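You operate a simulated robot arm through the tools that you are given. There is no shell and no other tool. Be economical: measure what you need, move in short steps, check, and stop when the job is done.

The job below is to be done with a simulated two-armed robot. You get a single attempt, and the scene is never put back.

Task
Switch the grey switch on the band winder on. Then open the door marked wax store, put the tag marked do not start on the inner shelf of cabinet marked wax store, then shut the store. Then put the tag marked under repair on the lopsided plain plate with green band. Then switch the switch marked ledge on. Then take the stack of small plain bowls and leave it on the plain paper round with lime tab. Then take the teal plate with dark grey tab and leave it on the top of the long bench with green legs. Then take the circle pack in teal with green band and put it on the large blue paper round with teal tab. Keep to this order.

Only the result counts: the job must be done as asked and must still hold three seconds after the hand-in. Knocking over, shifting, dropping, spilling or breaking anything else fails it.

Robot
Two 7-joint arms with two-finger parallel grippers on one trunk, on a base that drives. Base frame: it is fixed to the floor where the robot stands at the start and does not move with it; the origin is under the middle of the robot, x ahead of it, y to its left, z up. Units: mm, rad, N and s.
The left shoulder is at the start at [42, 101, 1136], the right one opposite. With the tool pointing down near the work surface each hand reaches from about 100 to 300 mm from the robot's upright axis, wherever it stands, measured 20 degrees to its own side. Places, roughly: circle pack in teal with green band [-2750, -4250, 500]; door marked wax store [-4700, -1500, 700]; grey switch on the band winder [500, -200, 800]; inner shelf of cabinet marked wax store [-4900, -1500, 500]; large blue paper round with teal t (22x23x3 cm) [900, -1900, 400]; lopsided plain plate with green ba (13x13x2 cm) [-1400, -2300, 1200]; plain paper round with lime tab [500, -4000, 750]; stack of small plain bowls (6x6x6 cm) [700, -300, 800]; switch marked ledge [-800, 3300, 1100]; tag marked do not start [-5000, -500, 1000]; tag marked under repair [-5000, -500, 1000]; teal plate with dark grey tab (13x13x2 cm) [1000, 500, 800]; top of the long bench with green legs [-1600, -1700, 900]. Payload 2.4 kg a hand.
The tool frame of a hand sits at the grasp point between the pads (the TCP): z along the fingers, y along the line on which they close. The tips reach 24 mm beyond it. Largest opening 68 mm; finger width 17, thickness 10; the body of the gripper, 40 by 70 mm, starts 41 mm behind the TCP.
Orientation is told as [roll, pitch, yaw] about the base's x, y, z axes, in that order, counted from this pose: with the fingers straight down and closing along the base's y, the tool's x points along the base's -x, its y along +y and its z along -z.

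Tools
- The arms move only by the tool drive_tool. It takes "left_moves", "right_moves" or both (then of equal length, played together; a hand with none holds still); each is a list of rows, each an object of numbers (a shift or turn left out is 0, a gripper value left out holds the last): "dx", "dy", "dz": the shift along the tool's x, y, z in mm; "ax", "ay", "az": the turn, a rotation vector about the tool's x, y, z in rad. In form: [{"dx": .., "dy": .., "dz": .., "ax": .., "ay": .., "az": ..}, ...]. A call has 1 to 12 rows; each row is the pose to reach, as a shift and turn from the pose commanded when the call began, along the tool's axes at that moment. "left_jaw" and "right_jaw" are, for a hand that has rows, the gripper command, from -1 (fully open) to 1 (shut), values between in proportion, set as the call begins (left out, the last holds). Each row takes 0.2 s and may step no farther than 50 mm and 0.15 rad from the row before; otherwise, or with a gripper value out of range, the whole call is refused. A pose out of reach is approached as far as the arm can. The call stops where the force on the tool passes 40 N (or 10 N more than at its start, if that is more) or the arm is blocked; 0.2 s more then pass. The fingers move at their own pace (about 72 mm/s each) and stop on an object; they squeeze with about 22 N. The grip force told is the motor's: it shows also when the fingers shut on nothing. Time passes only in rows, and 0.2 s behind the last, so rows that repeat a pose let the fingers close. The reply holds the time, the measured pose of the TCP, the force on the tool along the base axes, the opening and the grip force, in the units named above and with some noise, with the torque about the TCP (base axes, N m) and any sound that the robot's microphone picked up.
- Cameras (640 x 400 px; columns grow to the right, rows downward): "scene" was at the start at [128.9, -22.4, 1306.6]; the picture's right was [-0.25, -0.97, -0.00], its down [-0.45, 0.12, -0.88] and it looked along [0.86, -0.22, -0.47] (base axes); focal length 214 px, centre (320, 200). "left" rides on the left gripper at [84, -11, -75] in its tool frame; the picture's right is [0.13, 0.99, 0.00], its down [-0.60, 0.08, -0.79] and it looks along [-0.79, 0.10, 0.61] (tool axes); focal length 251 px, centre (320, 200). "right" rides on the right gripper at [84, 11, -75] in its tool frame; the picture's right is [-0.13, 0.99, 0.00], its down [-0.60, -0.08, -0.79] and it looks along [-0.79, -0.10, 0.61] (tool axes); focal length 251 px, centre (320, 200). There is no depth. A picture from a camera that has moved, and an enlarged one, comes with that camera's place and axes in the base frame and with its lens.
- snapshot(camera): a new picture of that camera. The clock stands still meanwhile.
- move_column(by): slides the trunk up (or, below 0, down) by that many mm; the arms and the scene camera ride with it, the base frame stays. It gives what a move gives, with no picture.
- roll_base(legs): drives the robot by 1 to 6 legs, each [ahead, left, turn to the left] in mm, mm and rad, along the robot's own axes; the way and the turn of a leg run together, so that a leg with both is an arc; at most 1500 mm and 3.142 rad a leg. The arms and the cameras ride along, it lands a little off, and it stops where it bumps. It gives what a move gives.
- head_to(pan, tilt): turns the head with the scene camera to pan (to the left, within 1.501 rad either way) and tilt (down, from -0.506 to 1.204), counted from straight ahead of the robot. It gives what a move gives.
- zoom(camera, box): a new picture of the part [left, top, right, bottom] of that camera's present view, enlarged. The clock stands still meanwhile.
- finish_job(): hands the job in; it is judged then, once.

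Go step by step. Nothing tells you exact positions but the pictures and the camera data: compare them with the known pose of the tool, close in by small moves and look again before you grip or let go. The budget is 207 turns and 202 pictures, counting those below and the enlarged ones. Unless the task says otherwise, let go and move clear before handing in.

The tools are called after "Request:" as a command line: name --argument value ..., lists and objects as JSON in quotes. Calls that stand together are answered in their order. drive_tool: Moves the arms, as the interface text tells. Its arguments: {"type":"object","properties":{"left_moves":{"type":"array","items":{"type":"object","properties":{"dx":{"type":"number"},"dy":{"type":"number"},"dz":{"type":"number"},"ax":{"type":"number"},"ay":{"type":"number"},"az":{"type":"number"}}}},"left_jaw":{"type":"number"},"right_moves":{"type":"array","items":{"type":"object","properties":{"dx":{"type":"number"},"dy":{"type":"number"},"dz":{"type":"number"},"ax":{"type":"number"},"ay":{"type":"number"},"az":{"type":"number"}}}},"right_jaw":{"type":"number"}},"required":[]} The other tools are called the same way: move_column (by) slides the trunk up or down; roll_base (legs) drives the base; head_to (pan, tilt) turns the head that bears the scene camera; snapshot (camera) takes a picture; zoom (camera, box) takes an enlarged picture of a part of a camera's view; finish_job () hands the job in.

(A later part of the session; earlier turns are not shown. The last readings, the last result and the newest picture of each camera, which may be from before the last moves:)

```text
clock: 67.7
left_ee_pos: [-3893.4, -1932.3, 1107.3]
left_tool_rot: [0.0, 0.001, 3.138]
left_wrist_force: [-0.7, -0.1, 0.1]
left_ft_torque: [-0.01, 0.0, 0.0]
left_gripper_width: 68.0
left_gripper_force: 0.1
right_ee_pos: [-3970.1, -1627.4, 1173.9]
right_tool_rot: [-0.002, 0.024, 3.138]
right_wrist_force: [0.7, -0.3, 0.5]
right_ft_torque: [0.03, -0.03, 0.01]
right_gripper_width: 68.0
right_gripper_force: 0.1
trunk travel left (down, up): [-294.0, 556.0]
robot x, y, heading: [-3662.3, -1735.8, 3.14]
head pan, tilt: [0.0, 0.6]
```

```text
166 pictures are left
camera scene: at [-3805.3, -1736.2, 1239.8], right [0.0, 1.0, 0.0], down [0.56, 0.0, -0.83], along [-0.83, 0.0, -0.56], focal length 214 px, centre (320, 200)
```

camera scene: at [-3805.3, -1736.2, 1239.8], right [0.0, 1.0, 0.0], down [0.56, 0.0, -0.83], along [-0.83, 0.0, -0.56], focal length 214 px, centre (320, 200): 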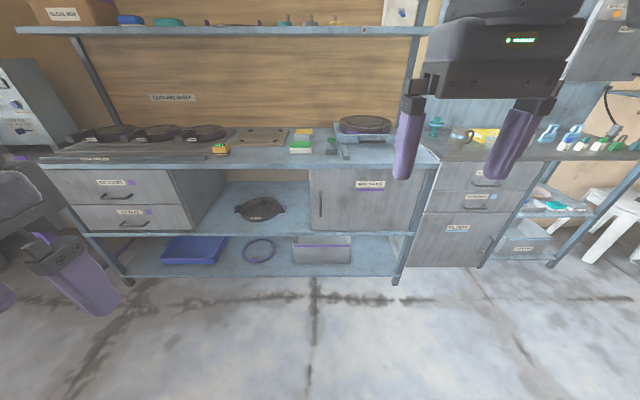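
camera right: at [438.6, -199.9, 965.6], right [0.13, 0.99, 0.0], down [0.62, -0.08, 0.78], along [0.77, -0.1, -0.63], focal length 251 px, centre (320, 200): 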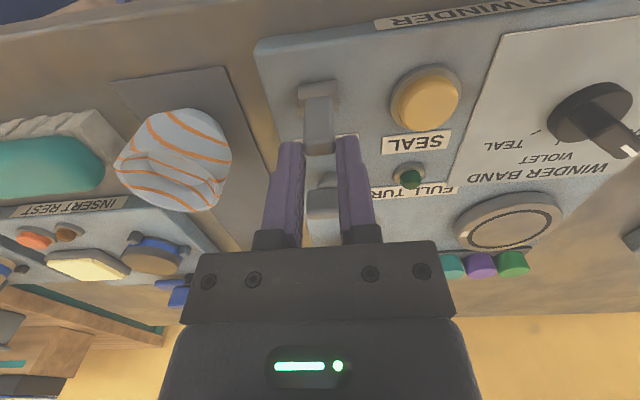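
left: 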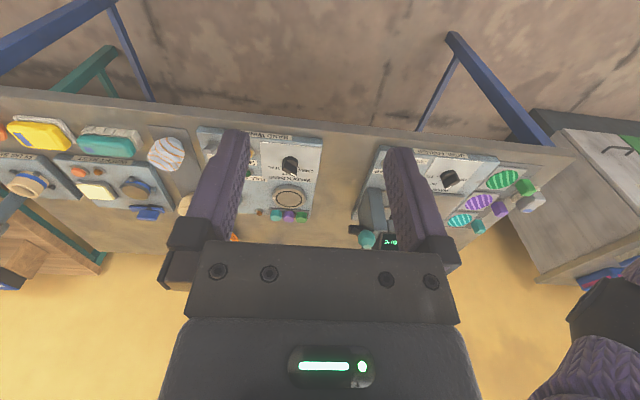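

The handle is near [-4650,-1736,634] and the door spans y −1780 to −1280, z 471–832. I'll turn the right hand to point forward, then lower the trunk.

Request:
drive_tool --right_moves '[{"ay": -0.14}, {"ay": -0.28}, {"ay": -0.42}, {"ay": -0.56}, {"ay": -0.7}, {"ay": -0.84}, {"ay": -0.98}, {"ay": -1.12}, {"ay": -1.26}, {"ay": -1.4}, {"ay": -1.54}, {"ay": -1.595}]'

Request:
move_column --by -290

Request:
snapshot --camera "scene"

Request:
snapshot --camera "right"

```text
clock: 70.3
left_ee_pos: [-3893.1, -1932.6, 1106.4]
left_tool_rot: [-0.001, 0.001, 3.136]
left_wrist_force: [0.5, -0.4, 0.6]
left_ft_torque: [0.02, -0.01, -0.01]
left_gripper_width: 67.7
left_gripper_force: 0.0
right_ee_pos: [-4001.0, -1646.3, 1212.3]
right_tool_rot: [-1.277, -1.569, -1.871]
right_wrist_force: [-0.8, 0.5, 0.3]
right_ft_torque: [0.02, 0.0, -0.02]
right_gripper_width: 68.0
right_gripper_force: 0.1
right hand out of reach, approached as far as the arm can: row 9, 10, 11, 12
trunk travel left (down, up): [-294.0, 556.0]
robot x, y, heading: [-3669.8, -1736.9, 3.137]
head pan, tilt: [0.0, 0.6]
```

```text
clock: 73.2
left_ee_pos: [-3892.8, -1932.8, 816.8]
left_tool_rot: [0.0, 0.001, 3.138]
left_wrist_force: [0.3, -0.4, -0.4]
left_ft_torque: [0.01, 0.01, -0.01]
left_gripper_width: 68.1
left_gripper_force: 0.1
right_ee_pos: [-4085.9, -1648.4, 843.7]
right_tool_rot: [-0.008, -1.317, -3.138]
right_wrist_force: [-0.5, -0.2, 0.9]
right_ft_torque: [0.01, -0.02, -0.06]
right_gripper_width: 68.1
right_gripper_force: 0.1
trunk travel left (down, up): [-4.0, 846.0]
robot x, y, heading: [-3666.1, -1734.4, 3.143]
head pan, tilt: [0.0, 0.6]
```

```text
165 pictures are left
camera scene: at [-3892.8, -1735.8, 941.0], right [0.0, 1.0, 0.0], down [0.57, 0.0, -0.82], along [-0.82, 0.0, -0.57], focal length 214 px, centre (320, 200)
```

scene: 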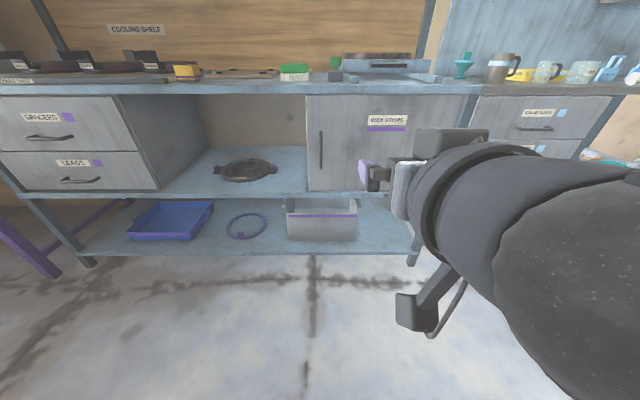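

```text
164 pictures are left
camera right: at [-3992.5, -1660.1, 782.0], right [-0.04, -0.99, 0.12], down [0.62, 0.07, 0.78], along [-0.79, 0.1, 0.61], focal length 251 px, centre (320, 200)
```

right: 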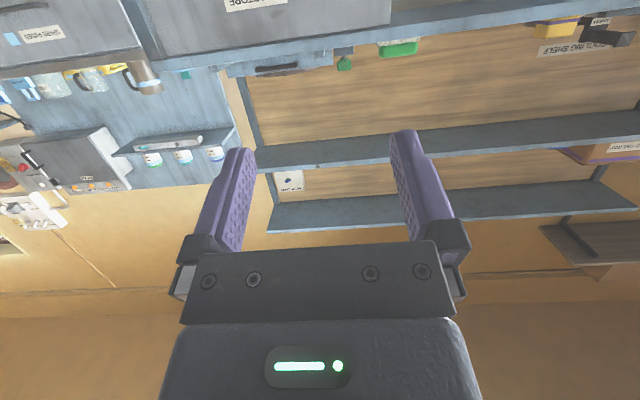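

The handle is at about [-4652,-1732,638], spanning z 566–710. I'll lower the right hand to that height and level it.

Request:
drive_tool --right_moves '[{"dx": 40, "dz": 10, "ay": -0.05}, {"dx": 80, "dz": 20, "ay": -0.1}, {"dx": 120, "dz": 30, "ay": -0.15}, {"dx": 160, "dz": 40, "ay": -0.2}, {"dx": 199, "dz": 52, "ay": -0.25}]'

Request:
roll_base --legs '[[400, 84, 0]]'

Request:
head_to --pan -0.1 --tilt 0.5

Request:
snapshot --camera "scene"

Request:
snapshot --camera "right"

```text
clock: 74.4
left_ee_pos: [-3893.2, -1931.7, 817.5]
left_tool_rot: [0.0, 0.001, 3.138]
left_wrist_force: [0.6, 0.0, -0.3]
left_ft_torque: [0.03, 0.06, -0.05]
left_gripper_width: 68.0
left_gripper_force: 0.1
right_ee_pos: [-4102.6, -1686.0, 667.1]
right_tool_rot: [-0.265, -1.565, -2.884]
right_wrist_force: [-0.7, -0.5, 0.1]
right_ft_torque: [0.02, -0.01, -0.01]
right_gripper_width: 67.9
right_gripper_force: 0.0
right hand out of reach, approached as far as the arm can: row 1, 2, 3, 4, 5
trunk travel left (down, up): [-4.0, 846.0]
robot x, y, heading: [-3669.7, -1738.3, 3.138]
head pan, tilt: [0.0, 0.6]
```

```text
clock: 76.9
left_ee_pos: [-4288.2, -2014.8, 816.6]
left_tool_rot: [0.0, 0.003, 3.136]
left_wrist_force: [0.2, 0.2, 1.0]
left_ft_torque: [0.0, -0.03, 0.01]
left_gripper_width: 67.9
left_gripper_force: 0.1
right_ee_pos: [-4496.4, -1767.7, 667.4]
right_tool_rot: [-0.271, -1.561, -2.88]
right_wrist_force: [0.1, -0.3, -0.1]
right_ft_torque: [0.03, -0.01, 0.02]
right_gripper_width: 68.1
right_gripper_force: 0.0
trunk travel left (down, up): [-4.0, 846.0]
robot x, y, heading: [-4060.2, -1822.4, 3.14]
head pan, tilt: [0.0, 0.6]
```

```text
clock: 77.6
left_ee_pos: [-4289.3, -2015.9, 817.5]
left_tool_rot: [0.001, 0.002, 3.135]
left_wrist_force: [-0.2, 0.8, -0.1]
left_ft_torque: [0.0, 0.01, -0.01]
left_gripper_width: 68.0
left_gripper_force: 0.0
right_ee_pos: [-4496.8, -1769.3, 667.6]
right_tool_rot: [-0.257, -1.562, -2.889]
right_wrist_force: [0.5, 0.0, 0.9]
right_ft_torque: [0.0, 0.0, 0.0]
right_gripper_width: 67.9
right_gripper_force: 0.0
trunk travel left (down, up): [-4.0, 846.0]
robot x, y, heading: [-4064.1, -1822.4, 3.134]
head pan, tilt: [-0.099, 0.499]
```

```text
163 pictures are left
camera scene: at [-4289.6, -1810.0, 950.0], right [0.1, 0.99, 0.0], down [0.48, -0.05, -0.88], along [-0.87, 0.09, -0.48], focal length 214 px, centre (320, 200)
```

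scene: 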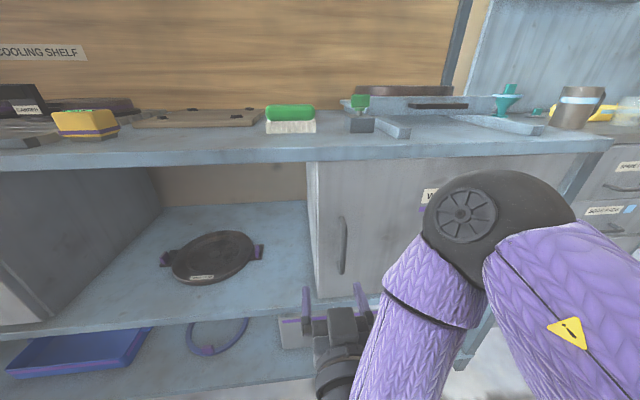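

```text
162 pictures are left
camera right: at [-4420.1, -1780.8, 584.6], right [-0.01, -0.99, 0.13], down [0.79, 0.07, 0.61], along [-0.61, 0.1, 0.78], focal length 251 px, centre (320, 200)
```

right: 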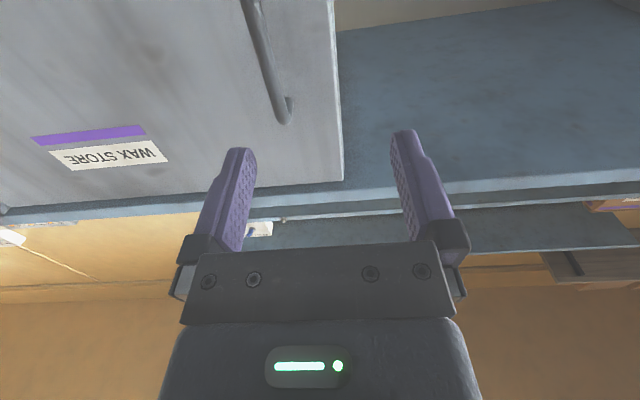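

Request:
drive_tool --right_moves '[{"dy": -10, "dz": 20}, {"dy": -10, "dz": 40}]'

```text
clock: 78.2
left_ee_pos: [-4288.3, -2015.4, 818.2]
left_tool_rot: [0.0, 0.002, 3.135]
left_wrist_force: [-0.1, -0.3, -0.8]
left_ft_torque: [0.03, -0.01, -0.01]
left_gripper_width: 68.2
left_gripper_force: 0.0
right_ee_pos: [-4529.3, -1775.6, 675.5]
right_tool_rot: [-0.277, -1.562, -2.876]
right_wrist_force: [-0.4, 0.2, -0.1]
right_ft_torque: [0.04, -0.04, 0.0]
right_gripper_width: 68.1
right_gripper_force: 0.0
right hand out of reach, approached as far as the arm can: row 1, 2
trunk travel left (down, up): [-4.0, 846.0]
robot x, y, heading: [-4063.0, -1819.8, 3.143]
head pan, tilt: [-0.099, 0.499]
```

Request:
roll_base --legs '[[-130, 0, 0]]'

Request:
drive_tool --right_moves '[{"dz": 45}, {"dz": 90}, {"dz": 135}, {"dz": 170}]'

```text
clock: 79.5
left_ee_pos: [-4157.4, -2017.3, 816.2]
left_tool_rot: [0.0, 0.003, 3.134]
left_wrist_force: [0.5, -0.1, -0.4]
left_ft_torque: [0.01, 0.0, 0.0]
left_gripper_width: 68.0
left_gripper_force: 0.1
right_ee_pos: [-4398.1, -1775.5, 676.2]
right_tool_rot: [-0.224, -1.561, -2.928]
right_wrist_force: [-0.7, -0.7, 0.4]
right_ft_torque: [0.01, -0.02, 0.02]
right_gripper_width: 67.9
right_gripper_force: 0.1
trunk travel left (down, up): [-4.0, 846.0]
robot x, y, heading: [-3933.5, -1818.1, 3.137]
head pan, tilt: [-0.099, 0.499]
```

```text
clock: 80.5
left_ee_pos: [-4158.0, -2015.5, 816.7]
left_tool_rot: [0.0, 0.002, 3.137]
left_wrist_force: [-0.1, 0.5, 0.4]
left_ft_torque: [-0.01, 0.03, 0.0]
left_gripper_width: 68.1
left_gripper_force: 0.1
right_ee_pos: [-4568.5, -1801.7, 689.7]
right_tool_rot: [-0.136, -1.549, -3.028]
right_wrist_force: [0.2, 0.1, 0.0]
right_ft_torque: [-0.02, -0.01, 0.0]
right_gripper_width: 67.8
right_gripper_force: 0.1
right hand out of reach, approached as far as the arm can: row 1, 2, 3, 4
trunk travel left (down, up): [-4.0, 846.0]
robot x, y, heading: [-3930.9, -1820.5, 3.139]
head pan, tilt: [-0.099, 0.499]
```

Request:
drive_tool --right_moves '[{"ay": 0.14, "dx": 15, "dy": -10}, {"ay": 0.28, "dx": 30, "dy": -20}, {"ay": 0.42, "dx": 45, "dy": -40}, {"ay": 0.5, "dx": 50, "dy": -60}]'

Request:
snapshot --camera "scene"

```text
clock: 81.5
left_ee_pos: [-4156.9, -2015.9, 816.3]
left_tool_rot: [-0.001, 0.001, 3.135]
left_wrist_force: [-0.7, 0.5, 0.2]
left_ft_torque: [0.02, -0.02, 0.0]
left_gripper_width: 68.3
left_gripper_force: 0.1
right_ee_pos: [-4567.4, -1740.8, 641.2]
right_tool_rot: [-0.005, -1.06, 3.135]
right_wrist_force: [0.2, 0.0, -0.3]
right_ft_torque: [0.01, 0.02, -0.01]
right_gripper_width: 68.1
right_gripper_force: 0.1
trunk travel left (down, up): [-4.0, 846.0]
robot x, y, heading: [-3932.3, -1821.5, 3.139]
head pan, tilt: [-0.099, 0.499]
```

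```text
161 pictures are left
camera scene: at [-4158.9, -1810.6, 950.0], right [0.1, 0.99, 0.0], down [0.48, -0.05, -0.88], along [-0.87, 0.09, -0.48], focal length 214 px, centre (320, 200)
```

scene: 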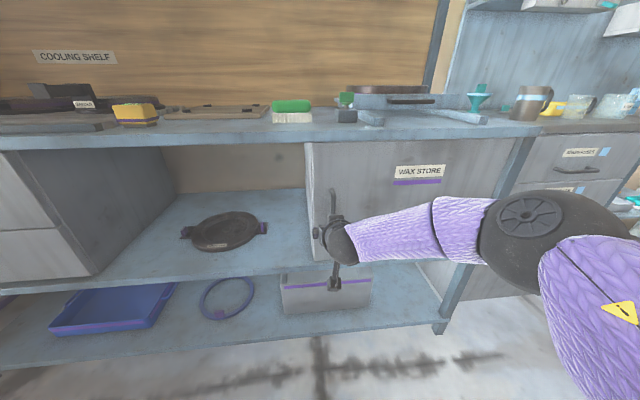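

The pose is reachable with the hand tilted 30° down. I'll close in on the handle.

Request:
drive_tool --right_moves '[{"dx": -12, "dy": -7, "dz": 22}, {"dx": -22, "dy": -15, "dz": 39}]'

Request:
snapshot --camera "right"

Request:
zoom --camera "scene" --box '[270, 150, 430, 300]'

```text
clock: 82.0
left_ee_pos: [-4157.5, -2014.8, 816.6]
left_tool_rot: [0.0, 0.002, 3.136]
left_wrist_force: [0.2, 0.2, 0.4]
left_ft_torque: [0.03, 0.01, -0.01]
left_gripper_width: 67.7
left_gripper_force: 0.1
right_ee_pos: [-4611.7, -1724.0, 642.9]
right_tool_rot: [-0.005, -1.061, 3.137]
right_wrist_force: [-0.7, 0.6, 0.4]
right_ft_torque: [-0.01, 0.04, 0.02]
right_gripper_width: 68.4
right_gripper_force: 0.0
trunk travel left (down, up): [-4.0, 846.0]
robot x, y, heading: [-3931.1, -1820.2, 3.137]
head pan, tilt: [-0.099, 0.499]
```

```text
160 pictures are left
camera right: at [-4504.6, -1736.9, 605.1], right [-0.07, -0.99, 0.11], down [0.4, 0.07, 0.91], along [-0.91, 0.11, 0.39], focal length 251 px, centre (320, 200)
```

right: 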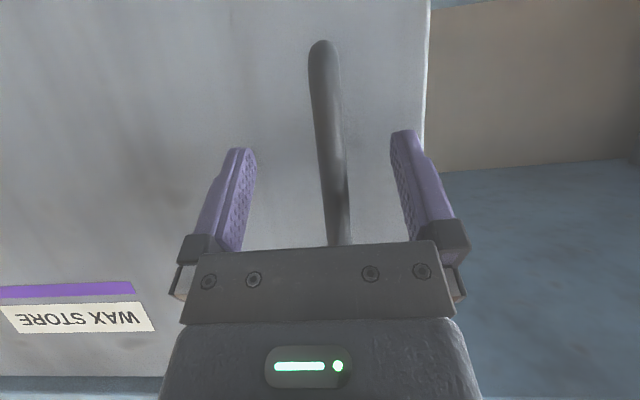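

```text
2.67 times, centred on (350, 225) of scene
camera zoom: at [-4158.8, -1810.5, 950.0], right [0.1, 0.99, 0.0], down [0.48, -0.05, -0.88], along [-0.87, 0.09, -0.48], focal length 572 px, centre (240, 133)
```

zoom: 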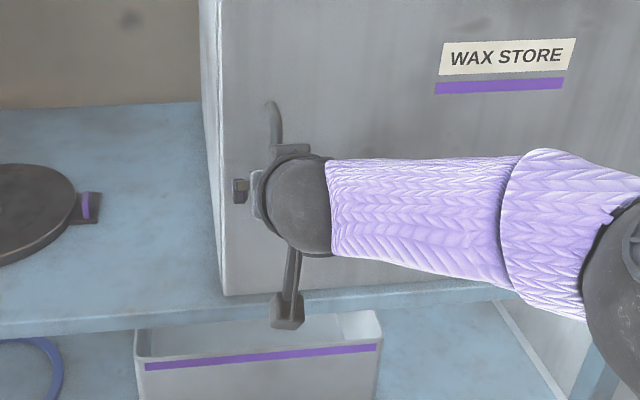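

Request:
drive_tool --right_moves '[{"dx": -7, "dz": 12}, {"dx": -15, "dz": 26}]'

Request:
drive_tool --right_moves '[{"dz": 0}, {"dz": 0}, {"dz": 0}, {"dz": 0}]' --right_jaw 1

Request:
snapshot --camera "right"

```text
clock: 82.5
left_ee_pos: [-4153.3, -2015.3, 818.5]
left_tool_rot: [-0.001, -0.004, 3.135]
left_wrist_force: [0.3, 1.0, -0.3]
left_ft_torque: [-0.02, 0.01, 0.01]
left_gripper_width: 68.0
left_gripper_force: 0.0
right_ee_pos: [-4617.2, -1725.2, 641.5]
right_tool_rot: [-0.004, -1.057, 3.139]
right_wrist_force: [34.8, 3.8, 12.8]
right_ft_torque: [-0.21, 0.16, 1.11]
right_gripper_width: 65.1
right_gripper_force: 0.1
trunk travel left (down, up): [-4.0, 846.0]
robot x, y, heading: [-3930.6, -1819.4, 3.134]
head pan, tilt: [-0.099, 0.499]
stopped in row 1 (right hand): the force on the tool passed its limit at 62 N (the readings are from after the stop); the commanded pose is now the measured one
```

```text
clock: 83.0
left_ee_pos: [-4154.6, -2015.8, 818.3]
left_tool_rot: [0.0, 0.001, 3.137]
left_wrist_force: [0.5, 0.3, -0.7]
left_ft_torque: [0.03, -0.06, 0.01]
left_gripper_width: 67.7
left_gripper_force: 0.0
right_ee_pos: [-4617.4, -1730.3, 638.1]
right_tool_rot: [0.002, -1.05, -3.142]
right_wrist_force: [34.3, -8.9, 9.9]
right_ft_torque: [0.36, -0.19, -1.42]
right_gripper_width: 13.8
right_gripper_force: 17.3
trunk travel left (down, up): [-4.0, 846.0]
robot x, y, heading: [-3928.6, -1820.1, 3.14]
head pan, tilt: [-0.099, 0.499]
stopped in row 2 (right hand): the force on the tool passed its limit at 83 N (the readings are from after the stop); the commanded pose is now the measured one
```

```text
158 pictures are left
camera right: at [-4509.8, -1741.4, 602.9], right [-0.06, -0.99, 0.11], down [0.39, 0.08, 0.92], along [-0.92, 0.1, 0.38], focal length 251 px, centre (320, 200)
```

right: 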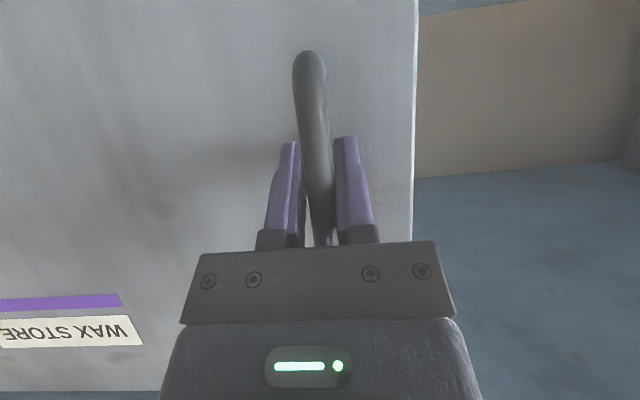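

The bar is in the grip. I'll pull the door open along its arc.

Request:
drive_tool --right_moves '[{"dx": 10, "dz": -17}, {"dx": 19, "dy": -2, "dz": -34}, {"dx": 29, "dy": -4, "dz": -50}, {"dx": 39, "dy": -7, "dz": -68}, {"dx": 49, "dy": -11, "dz": -85}, {"dx": 58, "dy": -15, "dz": -101}, {"dx": 77, "dy": -27, "dz": -134}]'

Request:
snapshot --camera "scene"

```text
clock: 84.8
left_ee_pos: [-4157.8, -2014.6, 817.6]
left_tool_rot: [0.001, 0.003, 3.134]
left_wrist_force: [-0.6, 0.2, -0.2]
left_ft_torque: [-0.03, 0.0, -0.03]
left_gripper_width: 67.8
left_gripper_force: 0.0
right_ee_pos: [-4465.1, -1693.1, 637.7]
right_tool_rot: [-0.008, -1.051, 3.128]
right_wrist_force: [-3.7, 6.6, -1.1]
right_ft_torque: [0.06, -0.15, -0.07]
right_gripper_width: 11.9
right_gripper_force: 32.2
trunk travel left (down, up): [-4.0, 846.0]
robot x, y, heading: [-3929.2, -1822.9, 3.129]
head pan, tilt: [-0.099, 0.499]
stopped in row 7 (right hand): the force on the tool passed its limit at 48 N (the readings are from after the stop); the commanded pose is now the measured one
```

```text
157 pictures are left
camera scene: at [-4158.4, -1808.6, 949.7], right [0.11, 0.99, 0.0], down [0.48, -0.05, -0.88], along [-0.87, 0.09, -0.48], focal length 214 px, centre (320, 200)
```

scene: 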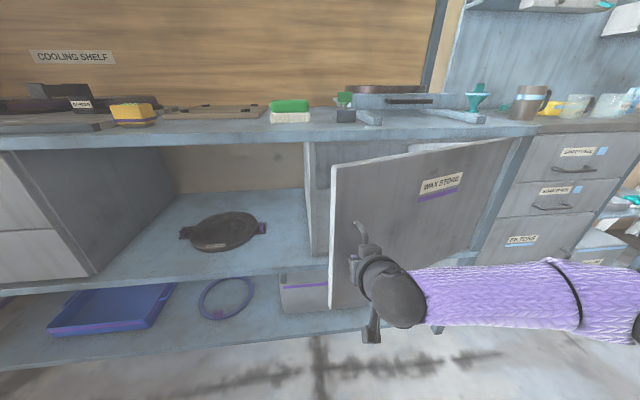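

The door is about 20° open. I'll carry on along the arc to about 40°.

Request:
drive_tool --right_moves '[{"dx": 9, "dy": -8, "dz": -16}, {"dx": 18, "dy": -17, "dz": -31}, {"dx": 27, "dy": -27, "dz": -46}, {"dx": 35, "dy": -37, "dz": -61}, {"dx": 43, "dy": -48, "dz": -75}, {"dx": 51, "dy": -60, "dz": -88}, {"dx": 58, "dy": -72, "dz": -101}, {"dx": 65, "dy": -85, "dz": -114}]'

Request:
snapshot --camera "scene"

```text
clock: 86.6
left_ee_pos: [-4157.8, -2015.6, 816.0]
left_tool_rot: [-0.001, 0.004, 3.135]
left_wrist_force: [0.1, -0.2, 0.2]
left_ft_torque: [0.04, -0.02, -0.02]
left_gripper_width: 67.9
left_gripper_force: 0.1
right_ee_pos: [-4372.9, -1638.9, 647.2]
right_tool_rot: [0.0, -1.044, 3.133]
right_wrist_force: [3.9, -5.7, -24.9]
right_ft_torque: [0.31, 0.13, -0.01]
right_gripper_width: 11.7
right_gripper_force: 32.7
right hand out of reach, approached as far as the arm can: row 4, 5, 6, 7, 8
trunk travel left (down, up): [-4.0, 846.0]
robot x, y, heading: [-3932.4, -1822.0, 3.133]
head pan, tilt: [-0.099, 0.499]
```

```text
156 pictures are left
camera scene: at [-4159.0, -1809.5, 949.7], right [0.11, 0.99, 0.0], down [0.48, -0.05, -0.88], along [-0.87, 0.09, -0.48], focal length 214 px, centre (320, 200)
```

scene: 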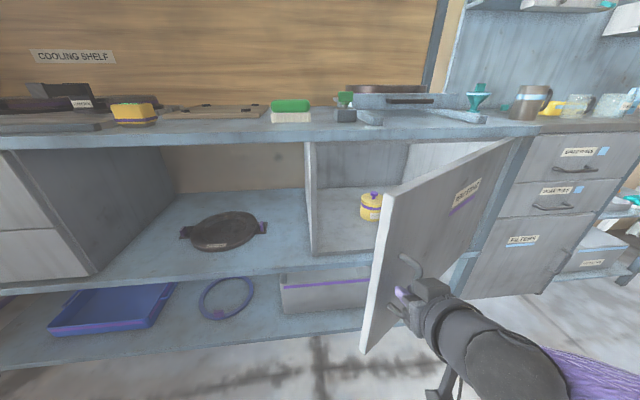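

The door is about 34° open. I'll keep hold of it and let the base follow the arc.

Request:
roll_base --legs '[[-56, -49, 0], [-45, -55, 0], [-36, -61, 0], [-25, -66, 0]]'

Request:
snapshot --camera "scene"

```text
clock: 89.5
left_ee_pos: [-3994.0, -1786.1, 816.5]
left_tool_rot: [0.0, 0.002, 3.135]
left_wrist_force: [-0.4, -0.3, 0.2]
left_ft_torque: [0.0, -0.01, -0.02]
left_gripper_width: 68.2
left_gripper_force: 0.1
right_ee_pos: [-4211.3, -1409.7, 652.3]
right_tool_rot: [0.0, -1.05, 3.128]
right_wrist_force: [-24.3, 7.0, 12.0]
right_ft_torque: [0.43, 0.04, 0.06]
right_gripper_width: 11.5
right_gripper_force: 32.2
trunk travel left (down, up): [-4.0, 846.0]
robot x, y, heading: [-3766.1, -1589.8, 3.132]
head pan, tilt: [-0.099, 0.499]
```

```text
155 pictures are left
camera scene: at [-3994.9, -1580.4, 949.9], right [0.11, 0.99, 0.0], down [0.48, -0.05, -0.88], along [-0.87, 0.09, -0.48], focal length 214 px, centre (320, 200)
```

scene: 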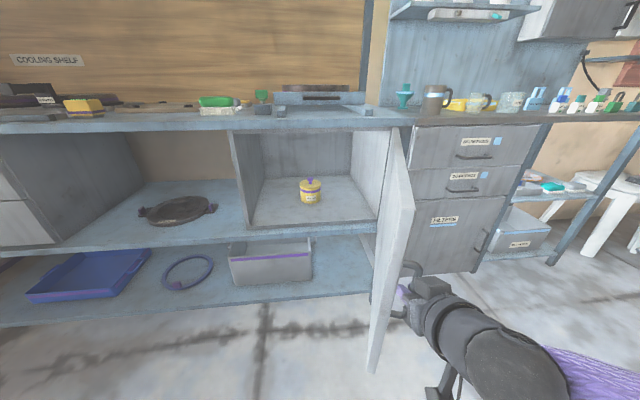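

The door is about 75° open with a yellow jar inside on the shelf. I'll loosen the grip a little and back the hand straight out.

Request:
drive_tool --right_moves '[{"dz": 0}, {"dx": 0}, {"dx": 12, "dz": -22}, {"dx": 35, "dz": -61}, {"dx": 55, "dz": -95}]' --right_jaw 0.3

Request:
snapshot --camera "scene"

```text
clock: 90.7
left_ee_pos: [-3993.0, -1785.5, 816.4]
left_tool_rot: [0.001, 0.001, 3.134]
left_wrist_force: [-0.1, 0.6, 0.8]
left_ft_torque: [0.03, -0.03, -0.03]
left_gripper_width: 68.0
left_gripper_force: 0.0
right_ee_pos: [-4209.5, -1408.8, 652.0]
right_tool_rot: [0.0, -1.052, 3.13]
right_wrist_force: [0.3, 0.4, -0.3]
right_ft_torque: [0.0, 0.03, 0.03]
right_gripper_width: 23.8
right_gripper_force: 0.1
right hand out of reach, approached as far as the arm can: row 3, 4, 5
trunk travel left (down, up): [-4.0, 846.0]
robot x, y, heading: [-3766.6, -1591.7, 3.134]
head pan, tilt: [-0.099, 0.499]
```

```text
154 pictures are left
camera scene: at [-3994.0, -1580.5, 950.0], right [0.11, 0.99, 0.0], down [0.48, -0.05, -0.88], along [-0.87, 0.09, -0.48], focal length 214 px, centre (320, 200)
```

scene: 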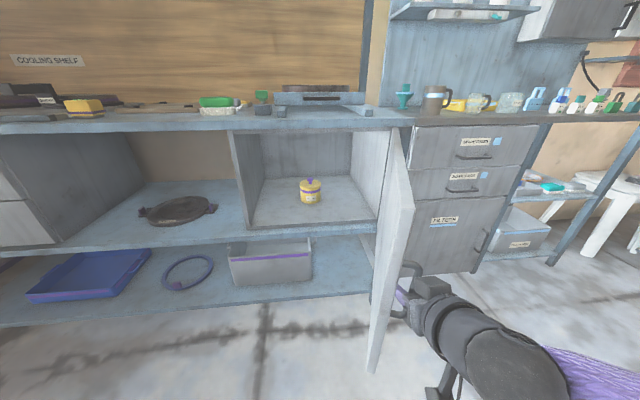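

Request:
roll_base --legs '[[-300, 0, 0], [0, -1050, 0.01]]'

Request:
move_column --by 330

Request:
head_to --pan 0 --tilt 0.4

Request:
snapshot --camera "scene"

```text
clock: 97.7
left_ee_pos: [-3679.1, -750.7, 816.7]
left_tool_rot: [0.0, 0.004, 3.132]
left_wrist_force: [0.5, 0.4, -0.5]
left_ft_torque: [0.03, 0.02, 0.01]
left_gripper_width: 68.1
left_gripper_force: 0.0
right_ee_pos: [-3897.0, -375.3, 651.8]
right_tool_rot: [0.0, -1.052, 3.13]
right_wrist_force: [-0.8, 0.0, 0.7]
right_ft_torque: [0.01, 0.0, -0.03]
right_gripper_width: 24.0
right_gripper_force: 0.1
trunk travel left (down, up): [-4.0, 846.0]
robot x, y, heading: [-3450.1, -555.8, 3.134]
head pan, tilt: [-0.099, 0.499]
```

```text
clock: 100.9
left_ee_pos: [-3679.4, -751.0, 1147.4]
left_tool_rot: [0.0, 0.001, 3.133]
left_wrist_force: [-0.3, -0.3, -0.3]
left_ft_torque: [0.04, -0.01, -0.02]
left_gripper_width: 68.0
left_gripper_force: 0.0
right_ee_pos: [-3895.8, -374.9, 982.4]
right_tool_rot: [0.0, -1.05, 3.13]
right_wrist_force: [-0.5, 0.2, 0.2]
right_ft_torque: [-0.05, -0.01, -0.01]
right_gripper_width: 23.9
right_gripper_force: 0.1
trunk travel left (down, up): [-334.0, 516.0]
robot x, y, heading: [-3456.5, -560.8, 3.135]
head pan, tilt: [-0.099, 0.499]
```

```text
clock: 101.6
left_ee_pos: [-3679.6, -750.2, 1147.2]
left_tool_rot: [-0.001, 0.001, 3.134]
left_wrist_force: [0.0, 0.0, 1.1]
left_ft_torque: [0.01, -0.03, 0.0]
left_gripper_width: 67.8
left_gripper_force: 0.0
right_ee_pos: [-3895.2, -375.5, 982.2]
right_tool_rot: [0.0, -1.05, 3.131]
right_wrist_force: [-0.8, -0.8, -0.4]
right_ft_torque: [-0.02, 0.0, -0.03]
right_gripper_width: 23.9
right_gripper_force: 0.0
trunk travel left (down, up): [-334.0, 516.0]
robot x, y, heading: [-3454.3, -556.8, 3.134]
head pan, tilt: [0.0, 0.4]
```

```text
153 pictures are left
camera scene: at [-3587.3, -555.3, 1298.4], right [0.01, 1.0, 0.0], down [0.39, 0.0, -0.92], along [-0.92, 0.01, -0.39], focal length 214 px, centre (320, 200)
```

scene: 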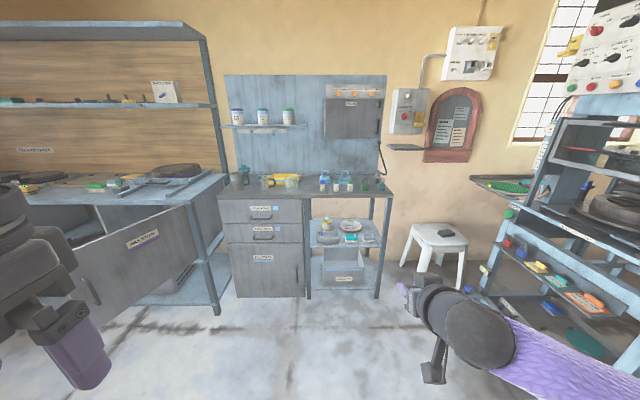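

Request:
roll_base --legs '[[680, -80, 0]]'

Request:
head_to --pan -0.1 --tilt 0.55

Request:
snapshot --camera "scene"

Request:
zoom --camera "scene" --box '[240, 90, 440, 220]'

```text
clock: 105.5
left_ee_pos: [-4378.8, -662.5, 1146.6]
left_tool_rot: [0.0, 0.002, 3.133]
left_wrist_force: [0.4, 0.2, 0.1]
left_ft_torque: [-0.01, 0.01, -0.03]
left_gripper_width: 68.0
left_gripper_force: 0.1
right_ee_pos: [-4595.7, -288.2, 982.5]
right_tool_rot: [0.0, -1.052, 3.129]
right_wrist_force: [0.0, 1.2, 0.3]
right_ft_torque: [-0.02, 0.04, 0.0]
right_gripper_width: 23.9
right_gripper_force: 0.1
trunk travel left (down, up): [-334.0, 516.0]
robot x, y, heading: [-4152.6, -467.8, 3.136]
head pan, tilt: [0.0, 0.4]
```

```text
clock: 106.2
left_ee_pos: [-4379.0, -664.2, 1148.4]
left_tool_rot: [-0.001, 0.002, 3.134]
left_wrist_force: [-0.4, 0.3, -0.6]
left_ft_torque: [0.01, 0.0, 0.0]
left_gripper_width: 67.9
left_gripper_force: 0.2
right_ee_pos: [-4595.9, -288.6, 982.0]
right_tool_rot: [0.001, -1.052, 3.13]
right_wrist_force: [-0.3, -0.2, -0.5]
right_ft_torque: [0.02, -0.04, 0.02]
right_gripper_width: 23.8
right_gripper_force: 0.0
trunk travel left (down, up): [-334.0, 516.0]
robot x, y, heading: [-4156.9, -467.6, 3.129]
head pan, tilt: [-0.099, 0.55]
```

```text
152 pictures are left
camera scene: at [-4283.1, -459.5, 1284.7], right [0.11, 0.99, 0.0], down [0.52, -0.06, -0.85], along [-0.85, 0.09, -0.52], focal length 214 px, centre (320, 200)
```

scene: 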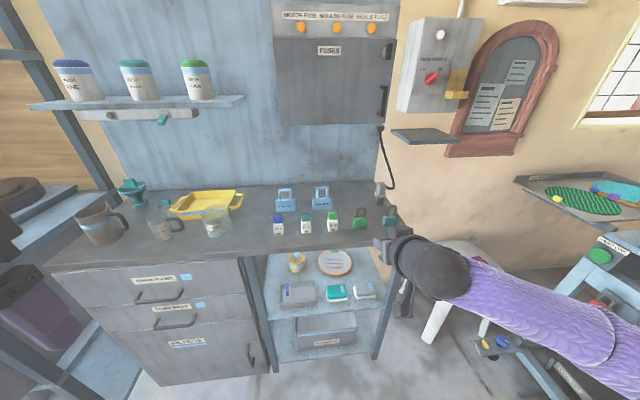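

```text
3.08 times, centred on (340, 155) of scene
camera zoom: at [-4283.1, -459.5, 1284.7], right [0.11, 0.99, 0.0], down [0.52, -0.06, -0.85], along [-0.85, 0.09, -0.52], focal length 660 px, centre (258, 338)
```

zoom: 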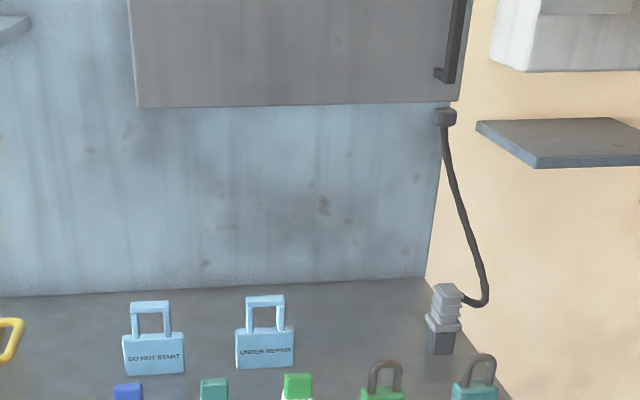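

Tags: DO NOT START near [-4935,-512], UNDER REPAIR near [-4935,-383], standing on the bench top (z≈845) with loops up to z≈940. I'll tilt both hands to about 0.5 rad to grip the loops by their sides.

Request:
drive_tool --left_moves '[{"ay": -0.12}, {"ay": -0.25}, {"ay": -0.38}, {"ay": -0.5}, {"ay": -0.5}]' --right_moves '[{"ay": 0.11}, {"ay": 0.22}, {"ay": 0.33}, {"ay": 0.44}, {"ay": 0.55}]' --right_jaw -1

Request:
snapshot --camera "scene"

Request:
snapshot --camera "left"

```text
clock: 107.4
left_ee_pos: [-4379.1, -664.6, 1146.4]
left_tool_rot: [0.001, -0.502, 3.133]
left_wrist_force: [0.1, -0.6, -0.7]
left_ft_torque: [-0.01, 0.0, 0.02]
left_gripper_width: 68.1
left_gripper_force: 0.0
right_ee_pos: [-4596.2, -288.3, 982.5]
right_tool_rot: [-0.001, -0.502, 3.132]
right_wrist_force: [-0.4, -0.2, -0.3]
right_ft_torque: [0.03, 0.0, -0.01]
right_gripper_width: 68.2
right_gripper_force: 0.1
trunk travel left (down, up): [-334.0, 516.0]
robot x, y, heading: [-4153.1, -467.9, 3.134]
head pan, tilt: [-0.099, 0.55]
```

```text
150 pictures are left
camera scene: at [-4283.1, -459.5, 1284.7], right [0.11, 0.99, 0.0], down [0.52, -0.06, -0.85], along [-0.85, 0.09, -0.52], focal length 214 px, centre (320, 200)
```

scene: 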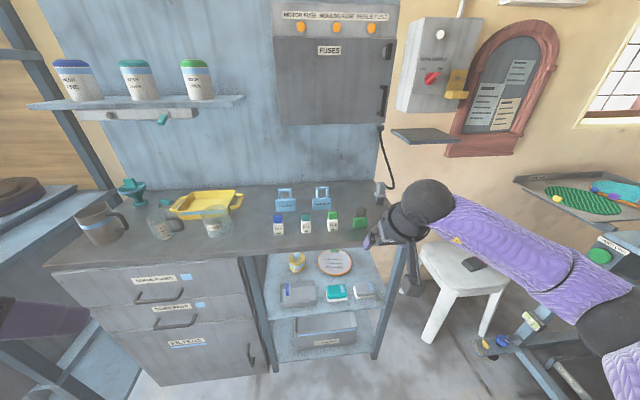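

```text
149 pictures are left
camera left: at [-4269.0, -654.2, 1171.8], right [0.11, -0.99, -0.06], down [-0.15, -0.08, 0.99], along [-0.98, -0.09, -0.16], focal length 251 px, centre (320, 200)
```

left: 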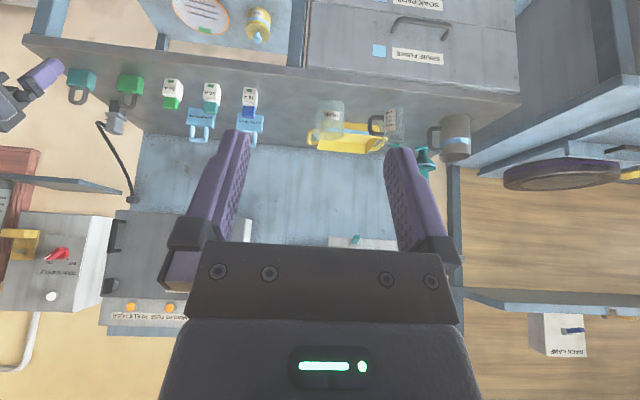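

Request:
drive_tool --right_moves '[{"dx": 10, "dy": 30, "dz": -20}, {"dx": 20, "dy": 60, "dz": -35}, {"dx": 25, "dy": 92, "dz": -45}]'

Request:
roll_base --legs '[[370, 0, 0]]'

Request:
snapshot --camera "right"

Request:
head_to --pan 0 --tilt 0.8

Request:
snapshot --camera "scene"

```text
clock: 108.2
left_ee_pos: [-4378.3, -664.6, 1147.3]
left_tool_rot: [0.0, -0.498, 3.132]
left_wrist_force: [0.1, -0.2, -0.6]
left_ft_torque: [0.0, -0.01, 0.0]
left_gripper_width: 67.8
left_gripper_force: 0.1
right_ee_pos: [-4553.4, -381.1, 1010.2]
right_tool_rot: [-0.001, -0.502, 3.127]
right_wrist_force: [-0.5, -0.2, 0.0]
right_ft_torque: [-0.01, -0.02, -0.02]
right_gripper_width: 68.1
right_gripper_force: 0.1
trunk travel left (down, up): [-334.0, 516.0]
robot x, y, heading: [-4152.7, -470.4, 3.128]
head pan, tilt: [-0.099, 0.55]
```

```text
clock: 110.5
left_ee_pos: [-4754.6, -659.2, 1146.1]
left_tool_rot: [0.0, -0.498, 3.13]
left_wrist_force: [-0.6, -1.2, 0.3]
left_ft_torque: [0.0, -0.01, 0.03]
left_gripper_width: 67.8
left_gripper_force: 0.0
right_ee_pos: [-4928.2, -376.4, 1010.4]
right_tool_rot: [-0.002, -0.503, 3.126]
right_wrist_force: [0.0, 0.5, 0.8]
right_ft_torque: [-0.05, 0.0, -0.05]
right_gripper_width: 68.2
right_gripper_force: 0.1
trunk travel left (down, up): [-334.0, 516.0]
robot x, y, heading: [-4524.9, -471.0, 3.131]
head pan, tilt: [-0.099, 0.55]
```

```text
148 pictures are left
camera right: at [-4818.0, -389.3, 1036.2], right [-0.13, -0.99, 0.06], down [-0.15, 0.08, 0.99], along [-0.98, 0.12, -0.16], focal length 251 px, centre (320, 200)
```

right: 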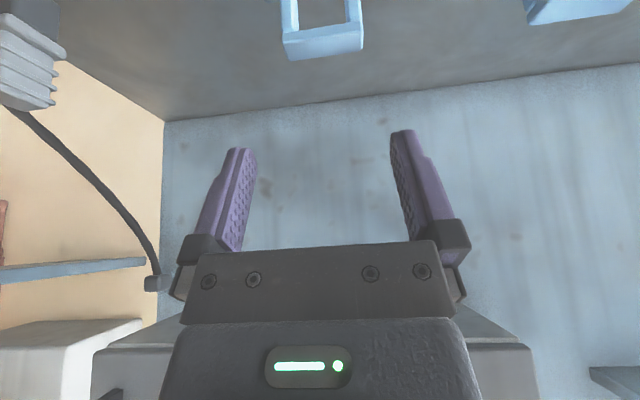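

```text
clock: 111.3
left_ee_pos: [-4754.5, -660.9, 1147.2]
left_tool_rot: [0.001, -0.501, 3.132]
left_wrist_force: [-0.5, -0.2, -0.5]
left_ft_torque: [-0.01, -0.01, 0.02]
left_gripper_width: 68.1
left_gripper_force: 0.0
right_ee_pos: [-4927.7, -376.0, 1010.4]
right_tool_rot: [-0.001, -0.502, 3.127]
right_wrist_force: [0.7, 1.1, 0.2]
right_ft_torque: [0.01, -0.03, 0.02]
right_gripper_width: 67.9
right_gripper_force: 0.1
trunk travel left (down, up): [-334.0, 516.0]
robot x, y, heading: [-4528.7, -467.9, 3.131]
head pan, tilt: [0.0, 0.799]
```

```text
147 pictures are left
camera scene: at [-4648.8, -464.6, 1263.4], right [0.01, 1.0, 0.0], down [0.72, -0.01, -0.7], along [-0.7, 0.01, -0.72], focal length 214 px, centre (320, 200)
```

scene: 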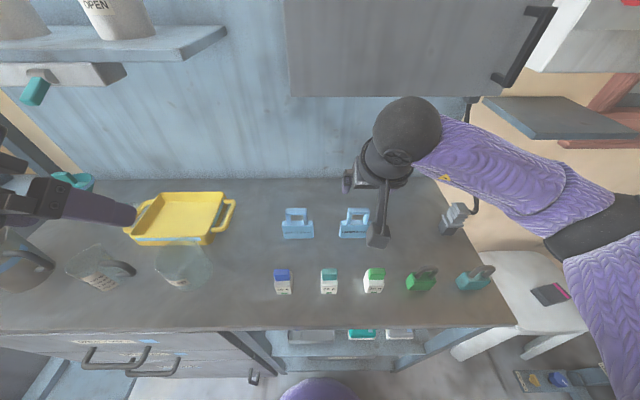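

Request:
drive_tool --right_moves '[{"dx": 12, "dy": 5, "dz": 24}, {"dx": 25, "dy": 9, "dz": 49}]'

Request:
snapshot --camera "right"

Request:
zoom --camera "scene" --box '[260, 100, 500, 300]'

```text
clock: 111.9
left_ee_pos: [-4754.6, -660.6, 1146.7]
left_tool_rot: [-0.001, -0.501, 3.131]
left_wrist_force: [0.0, 0.1, -0.7]
left_ft_torque: [-0.02, 0.02, 0.02]
left_gripper_width: 68.0
left_gripper_force: 0.0
right_ee_pos: [-4928.2, -386.0, 955.6]
right_tool_rot: [0.001, -0.503, 3.125]
right_wrist_force: [-0.2, 0.0, -0.1]
right_ft_torque: [-0.03, -0.02, 0.05]
right_gripper_width: 68.0
right_gripper_force: 0.1
trunk travel left (down, up): [-334.0, 516.0]
robot x, y, heading: [-4525.7, -466.6, 3.129]
head pan, tilt: [0.0, 0.799]
```

```text
146 pictures are left
camera right: at [-4818.5, -398.5, 981.2], right [-0.13, -0.99, 0.06], down [-0.15, 0.08, 0.99], along [-0.98, 0.12, -0.16], focal length 251 px, centre (320, 200)
```

right: 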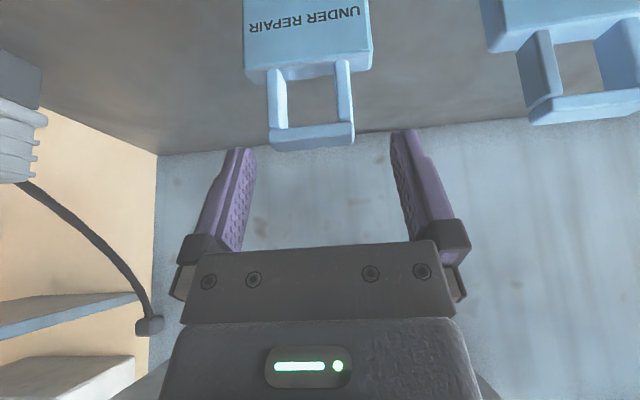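

```text
2.00 times, centred on (380, 200) of scene
camera zoom: at [-4648.8, -464.6, 1263.3], right [0.01, 1.0, 0.0], down [0.72, -0.01, -0.7], along [-0.7, 0.01, -0.72], focal length 429 px, centre (200, 200)
```

zoom: 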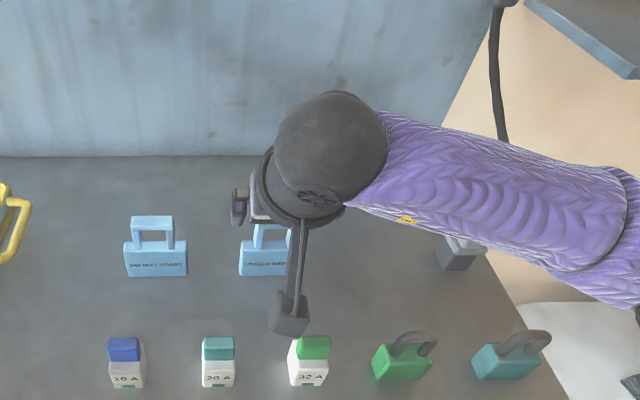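

Request:
drive_tool --right_moves '[{"dx": 4, "dy": -1, "dz": 22}, {"dx": 7.6, "dy": -3, "dz": 43}]'

Request:
snapshot --camera "right"

```text
clock: 112.5
left_ee_pos: [-4753.0, -660.7, 1146.1]
left_tool_rot: [0.001, -0.5, 3.132]
left_wrist_force: [-0.5, -0.4, -0.1]
left_ft_torque: [0.02, 0.03, -0.02]
left_gripper_width: 67.9
left_gripper_force: 0.1
right_ee_pos: [-4943.9, -382.4, 914.8]
right_tool_rot: [0.001, -0.504, 3.127]
right_wrist_force: [0.0, -0.5, 3.1]
right_ft_torque: [0.01, 0.01, 0.02]
right_gripper_width: 68.3
right_gripper_force: 0.1
trunk travel left (down, up): [-334.0, 516.0]
robot x, y, heading: [-4527.9, -467.0, 3.133]
head pan, tilt: [0.0, 0.799]
```

```text
144 pictures are left
camera right: at [-4833.6, -394.7, 940.5], right [-0.13, -0.99, 0.06], down [-0.14, 0.08, 0.99], along [-0.98, 0.12, -0.15], focal length 251 px, centre (320, 200)
```

right: 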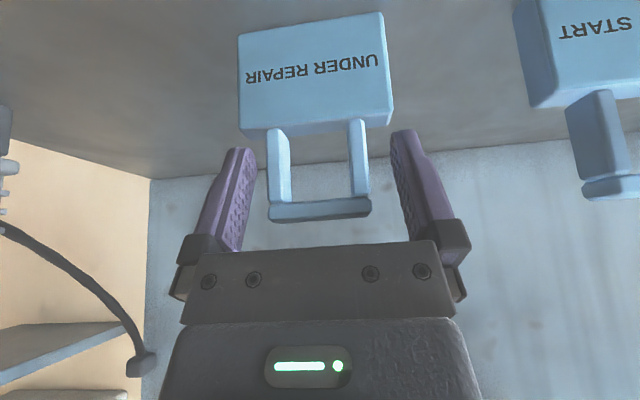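

The loop is between the fingers; close and lift.

Request:
drive_tool --right_moves '[{"dz": 0}, {"dz": 0}, {"dz": 0}]' --right_jaw 1

Request:
drive_tool --right_moves '[{"dx": -14, "dz": -26}, {"dx": -30, "dz": -55}, {"dx": -54, "dz": -98}]'

Request:
snapshot --camera "right"

```text
clock: 113.3
left_ee_pos: [-4753.6, -660.2, 1145.8]
left_tool_rot: [-0.001, -0.499, 3.132]
left_wrist_force: [0.0, -0.3, 0.6]
left_ft_torque: [0.01, 0.0, -0.03]
left_gripper_width: 67.9
left_gripper_force: 0.1
right_ee_pos: [-4944.0, -382.8, 914.8]
right_tool_rot: [0.0, -0.502, 3.127]
right_wrist_force: [-1.6, 0.3, 7.0]
right_ft_torque: [-0.04, 0.11, -0.01]
right_gripper_width: 43.4
right_gripper_force: 22.1
trunk travel left (down, up): [-334.0, 516.0]
robot x, y, heading: [-4524.2, -466.5, 3.13]
head pan, tilt: [0.0, 0.799]
```

```text
clock: 114.1
left_ee_pos: [-4754.1, -660.6, 1145.9]
left_tool_rot: [-0.001, -0.501, 3.131]
left_wrist_force: [-0.1, 0.7, -0.2]
left_ft_torque: [0.04, -0.01, -0.01]
left_gripper_width: 68.0
left_gripper_force: 0.0
right_ee_pos: [-4942.6, -383.0, 1027.0]
right_tool_rot: [0.001, -0.503, 3.129]
right_wrist_force: [0.0, 0.2, -0.4]
right_ft_torque: [0.0, -0.02, -0.01]
right_gripper_width: 43.7
right_gripper_force: 21.7
trunk travel left (down, up): [-334.0, 516.0]
robot x, y, heading: [-4527.7, -460.4, 3.133]
head pan, tilt: [0.0, 0.799]
```

```text
143 pictures are left
camera right: at [-4832.8, -396.0, 1052.4], right [-0.13, -0.99, 0.06], down [-0.15, 0.08, 0.99], along [-0.98, 0.12, -0.16], focal length 251 px, centre (320, 200)
```

right: 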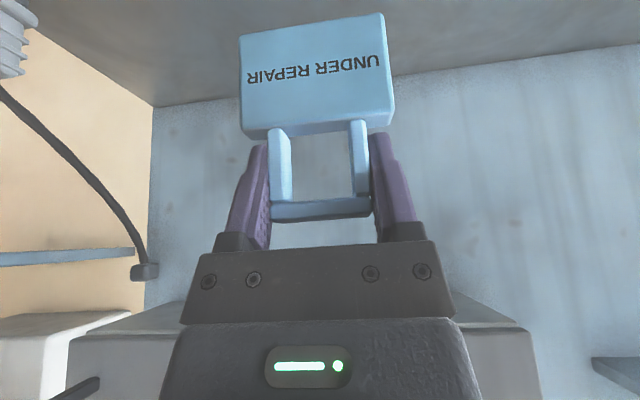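

UNDER REPAIR is held by the right hand. I'll move it aside and bring the left hand over DO NOT START at about [-4945,-511].

Request:
drive_tool --left_moves '[{"dx": -9, "dy": -21, "dz": 35}, {"dx": -18, "dy": -42, "dz": 70}, {"dx": -27, "dy": -64, "dz": 105}, {"dx": -37, "dy": -85, "dz": 141}, {"dx": -46, "dy": -106, "dz": 176}, {"dx": -55, "dy": -128, "dz": 211}, {"dx": -65, "dy": -149, "dz": 247}]' --right_moves '[{"dx": 20, "dy": -20, "dz": -20}, {"dx": 40, "dy": -40, "dz": -40}, {"dx": 60, "dy": -60, "dz": -60}, {"dx": 80, "dy": -80, "dz": -70}, {"dx": 88, "dy": -100, "dz": -80}, {"dx": 88, "dy": -110, "dz": -80}, {"dx": 88, "dy": -110, "dz": -80}]'

Request:
snapshot --camera "left"

Request:
snapshot --camera "scene"

```text
clock: 115.7
left_ee_pos: [-4928.3, -509.2, 960.9]
left_tool_rot: [0.003, -0.499, 3.131]
left_wrist_force: [0.3, -0.3, 0.0]
left_ft_torque: [0.01, -0.05, 0.0]
left_gripper_width: 68.0
left_gripper_force: 0.1
right_ee_pos: [-4825.2, -274.1, 1053.3]
right_tool_rot: [0.0, -0.502, 3.128]
right_wrist_force: [0.3, -0.1, -0.4]
right_ft_torque: [0.01, 0.02, 0.01]
right_gripper_width: 43.5
right_gripper_force: 22.7
trunk travel left (down, up): [-334.0, 516.0]
robot x, y, heading: [-4525.9, -464.7, 3.132]
head pan, tilt: [0.0, 0.799]
```

```text
142 pictures are left
camera left: at [-4818.4, -499.7, 986.5], right [0.1, -0.99, -0.06], down [-0.15, -0.08, 0.99], along [-0.98, -0.09, -0.16], focal length 251 px, centre (320, 200)
```

left: 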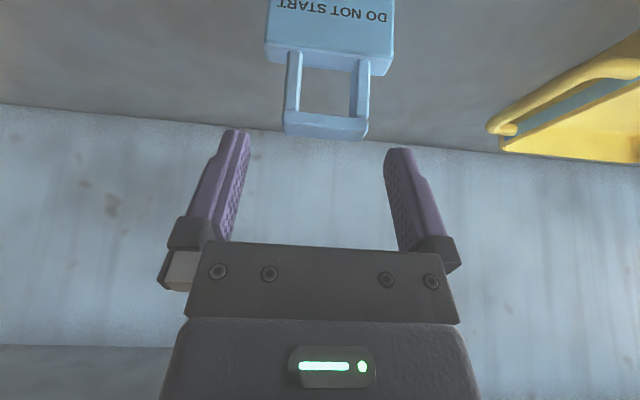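

```text
141 pictures are left
camera scene: at [-4648.9, -464.4, 1263.3], right [0.01, 1.0, 0.0], down [0.72, -0.01, -0.7], along [-0.7, 0.01, -0.72], focal length 214 px, centre (320, 200)
```

scene: 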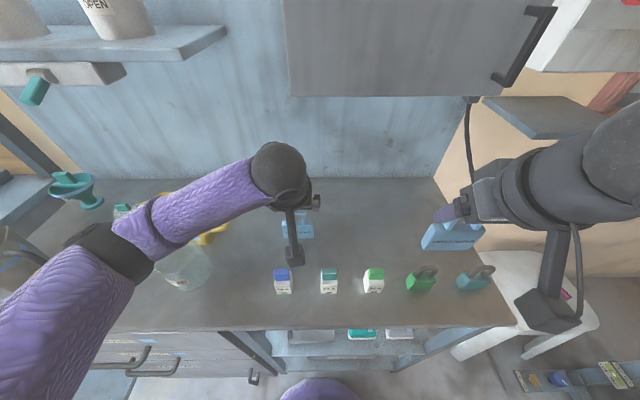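

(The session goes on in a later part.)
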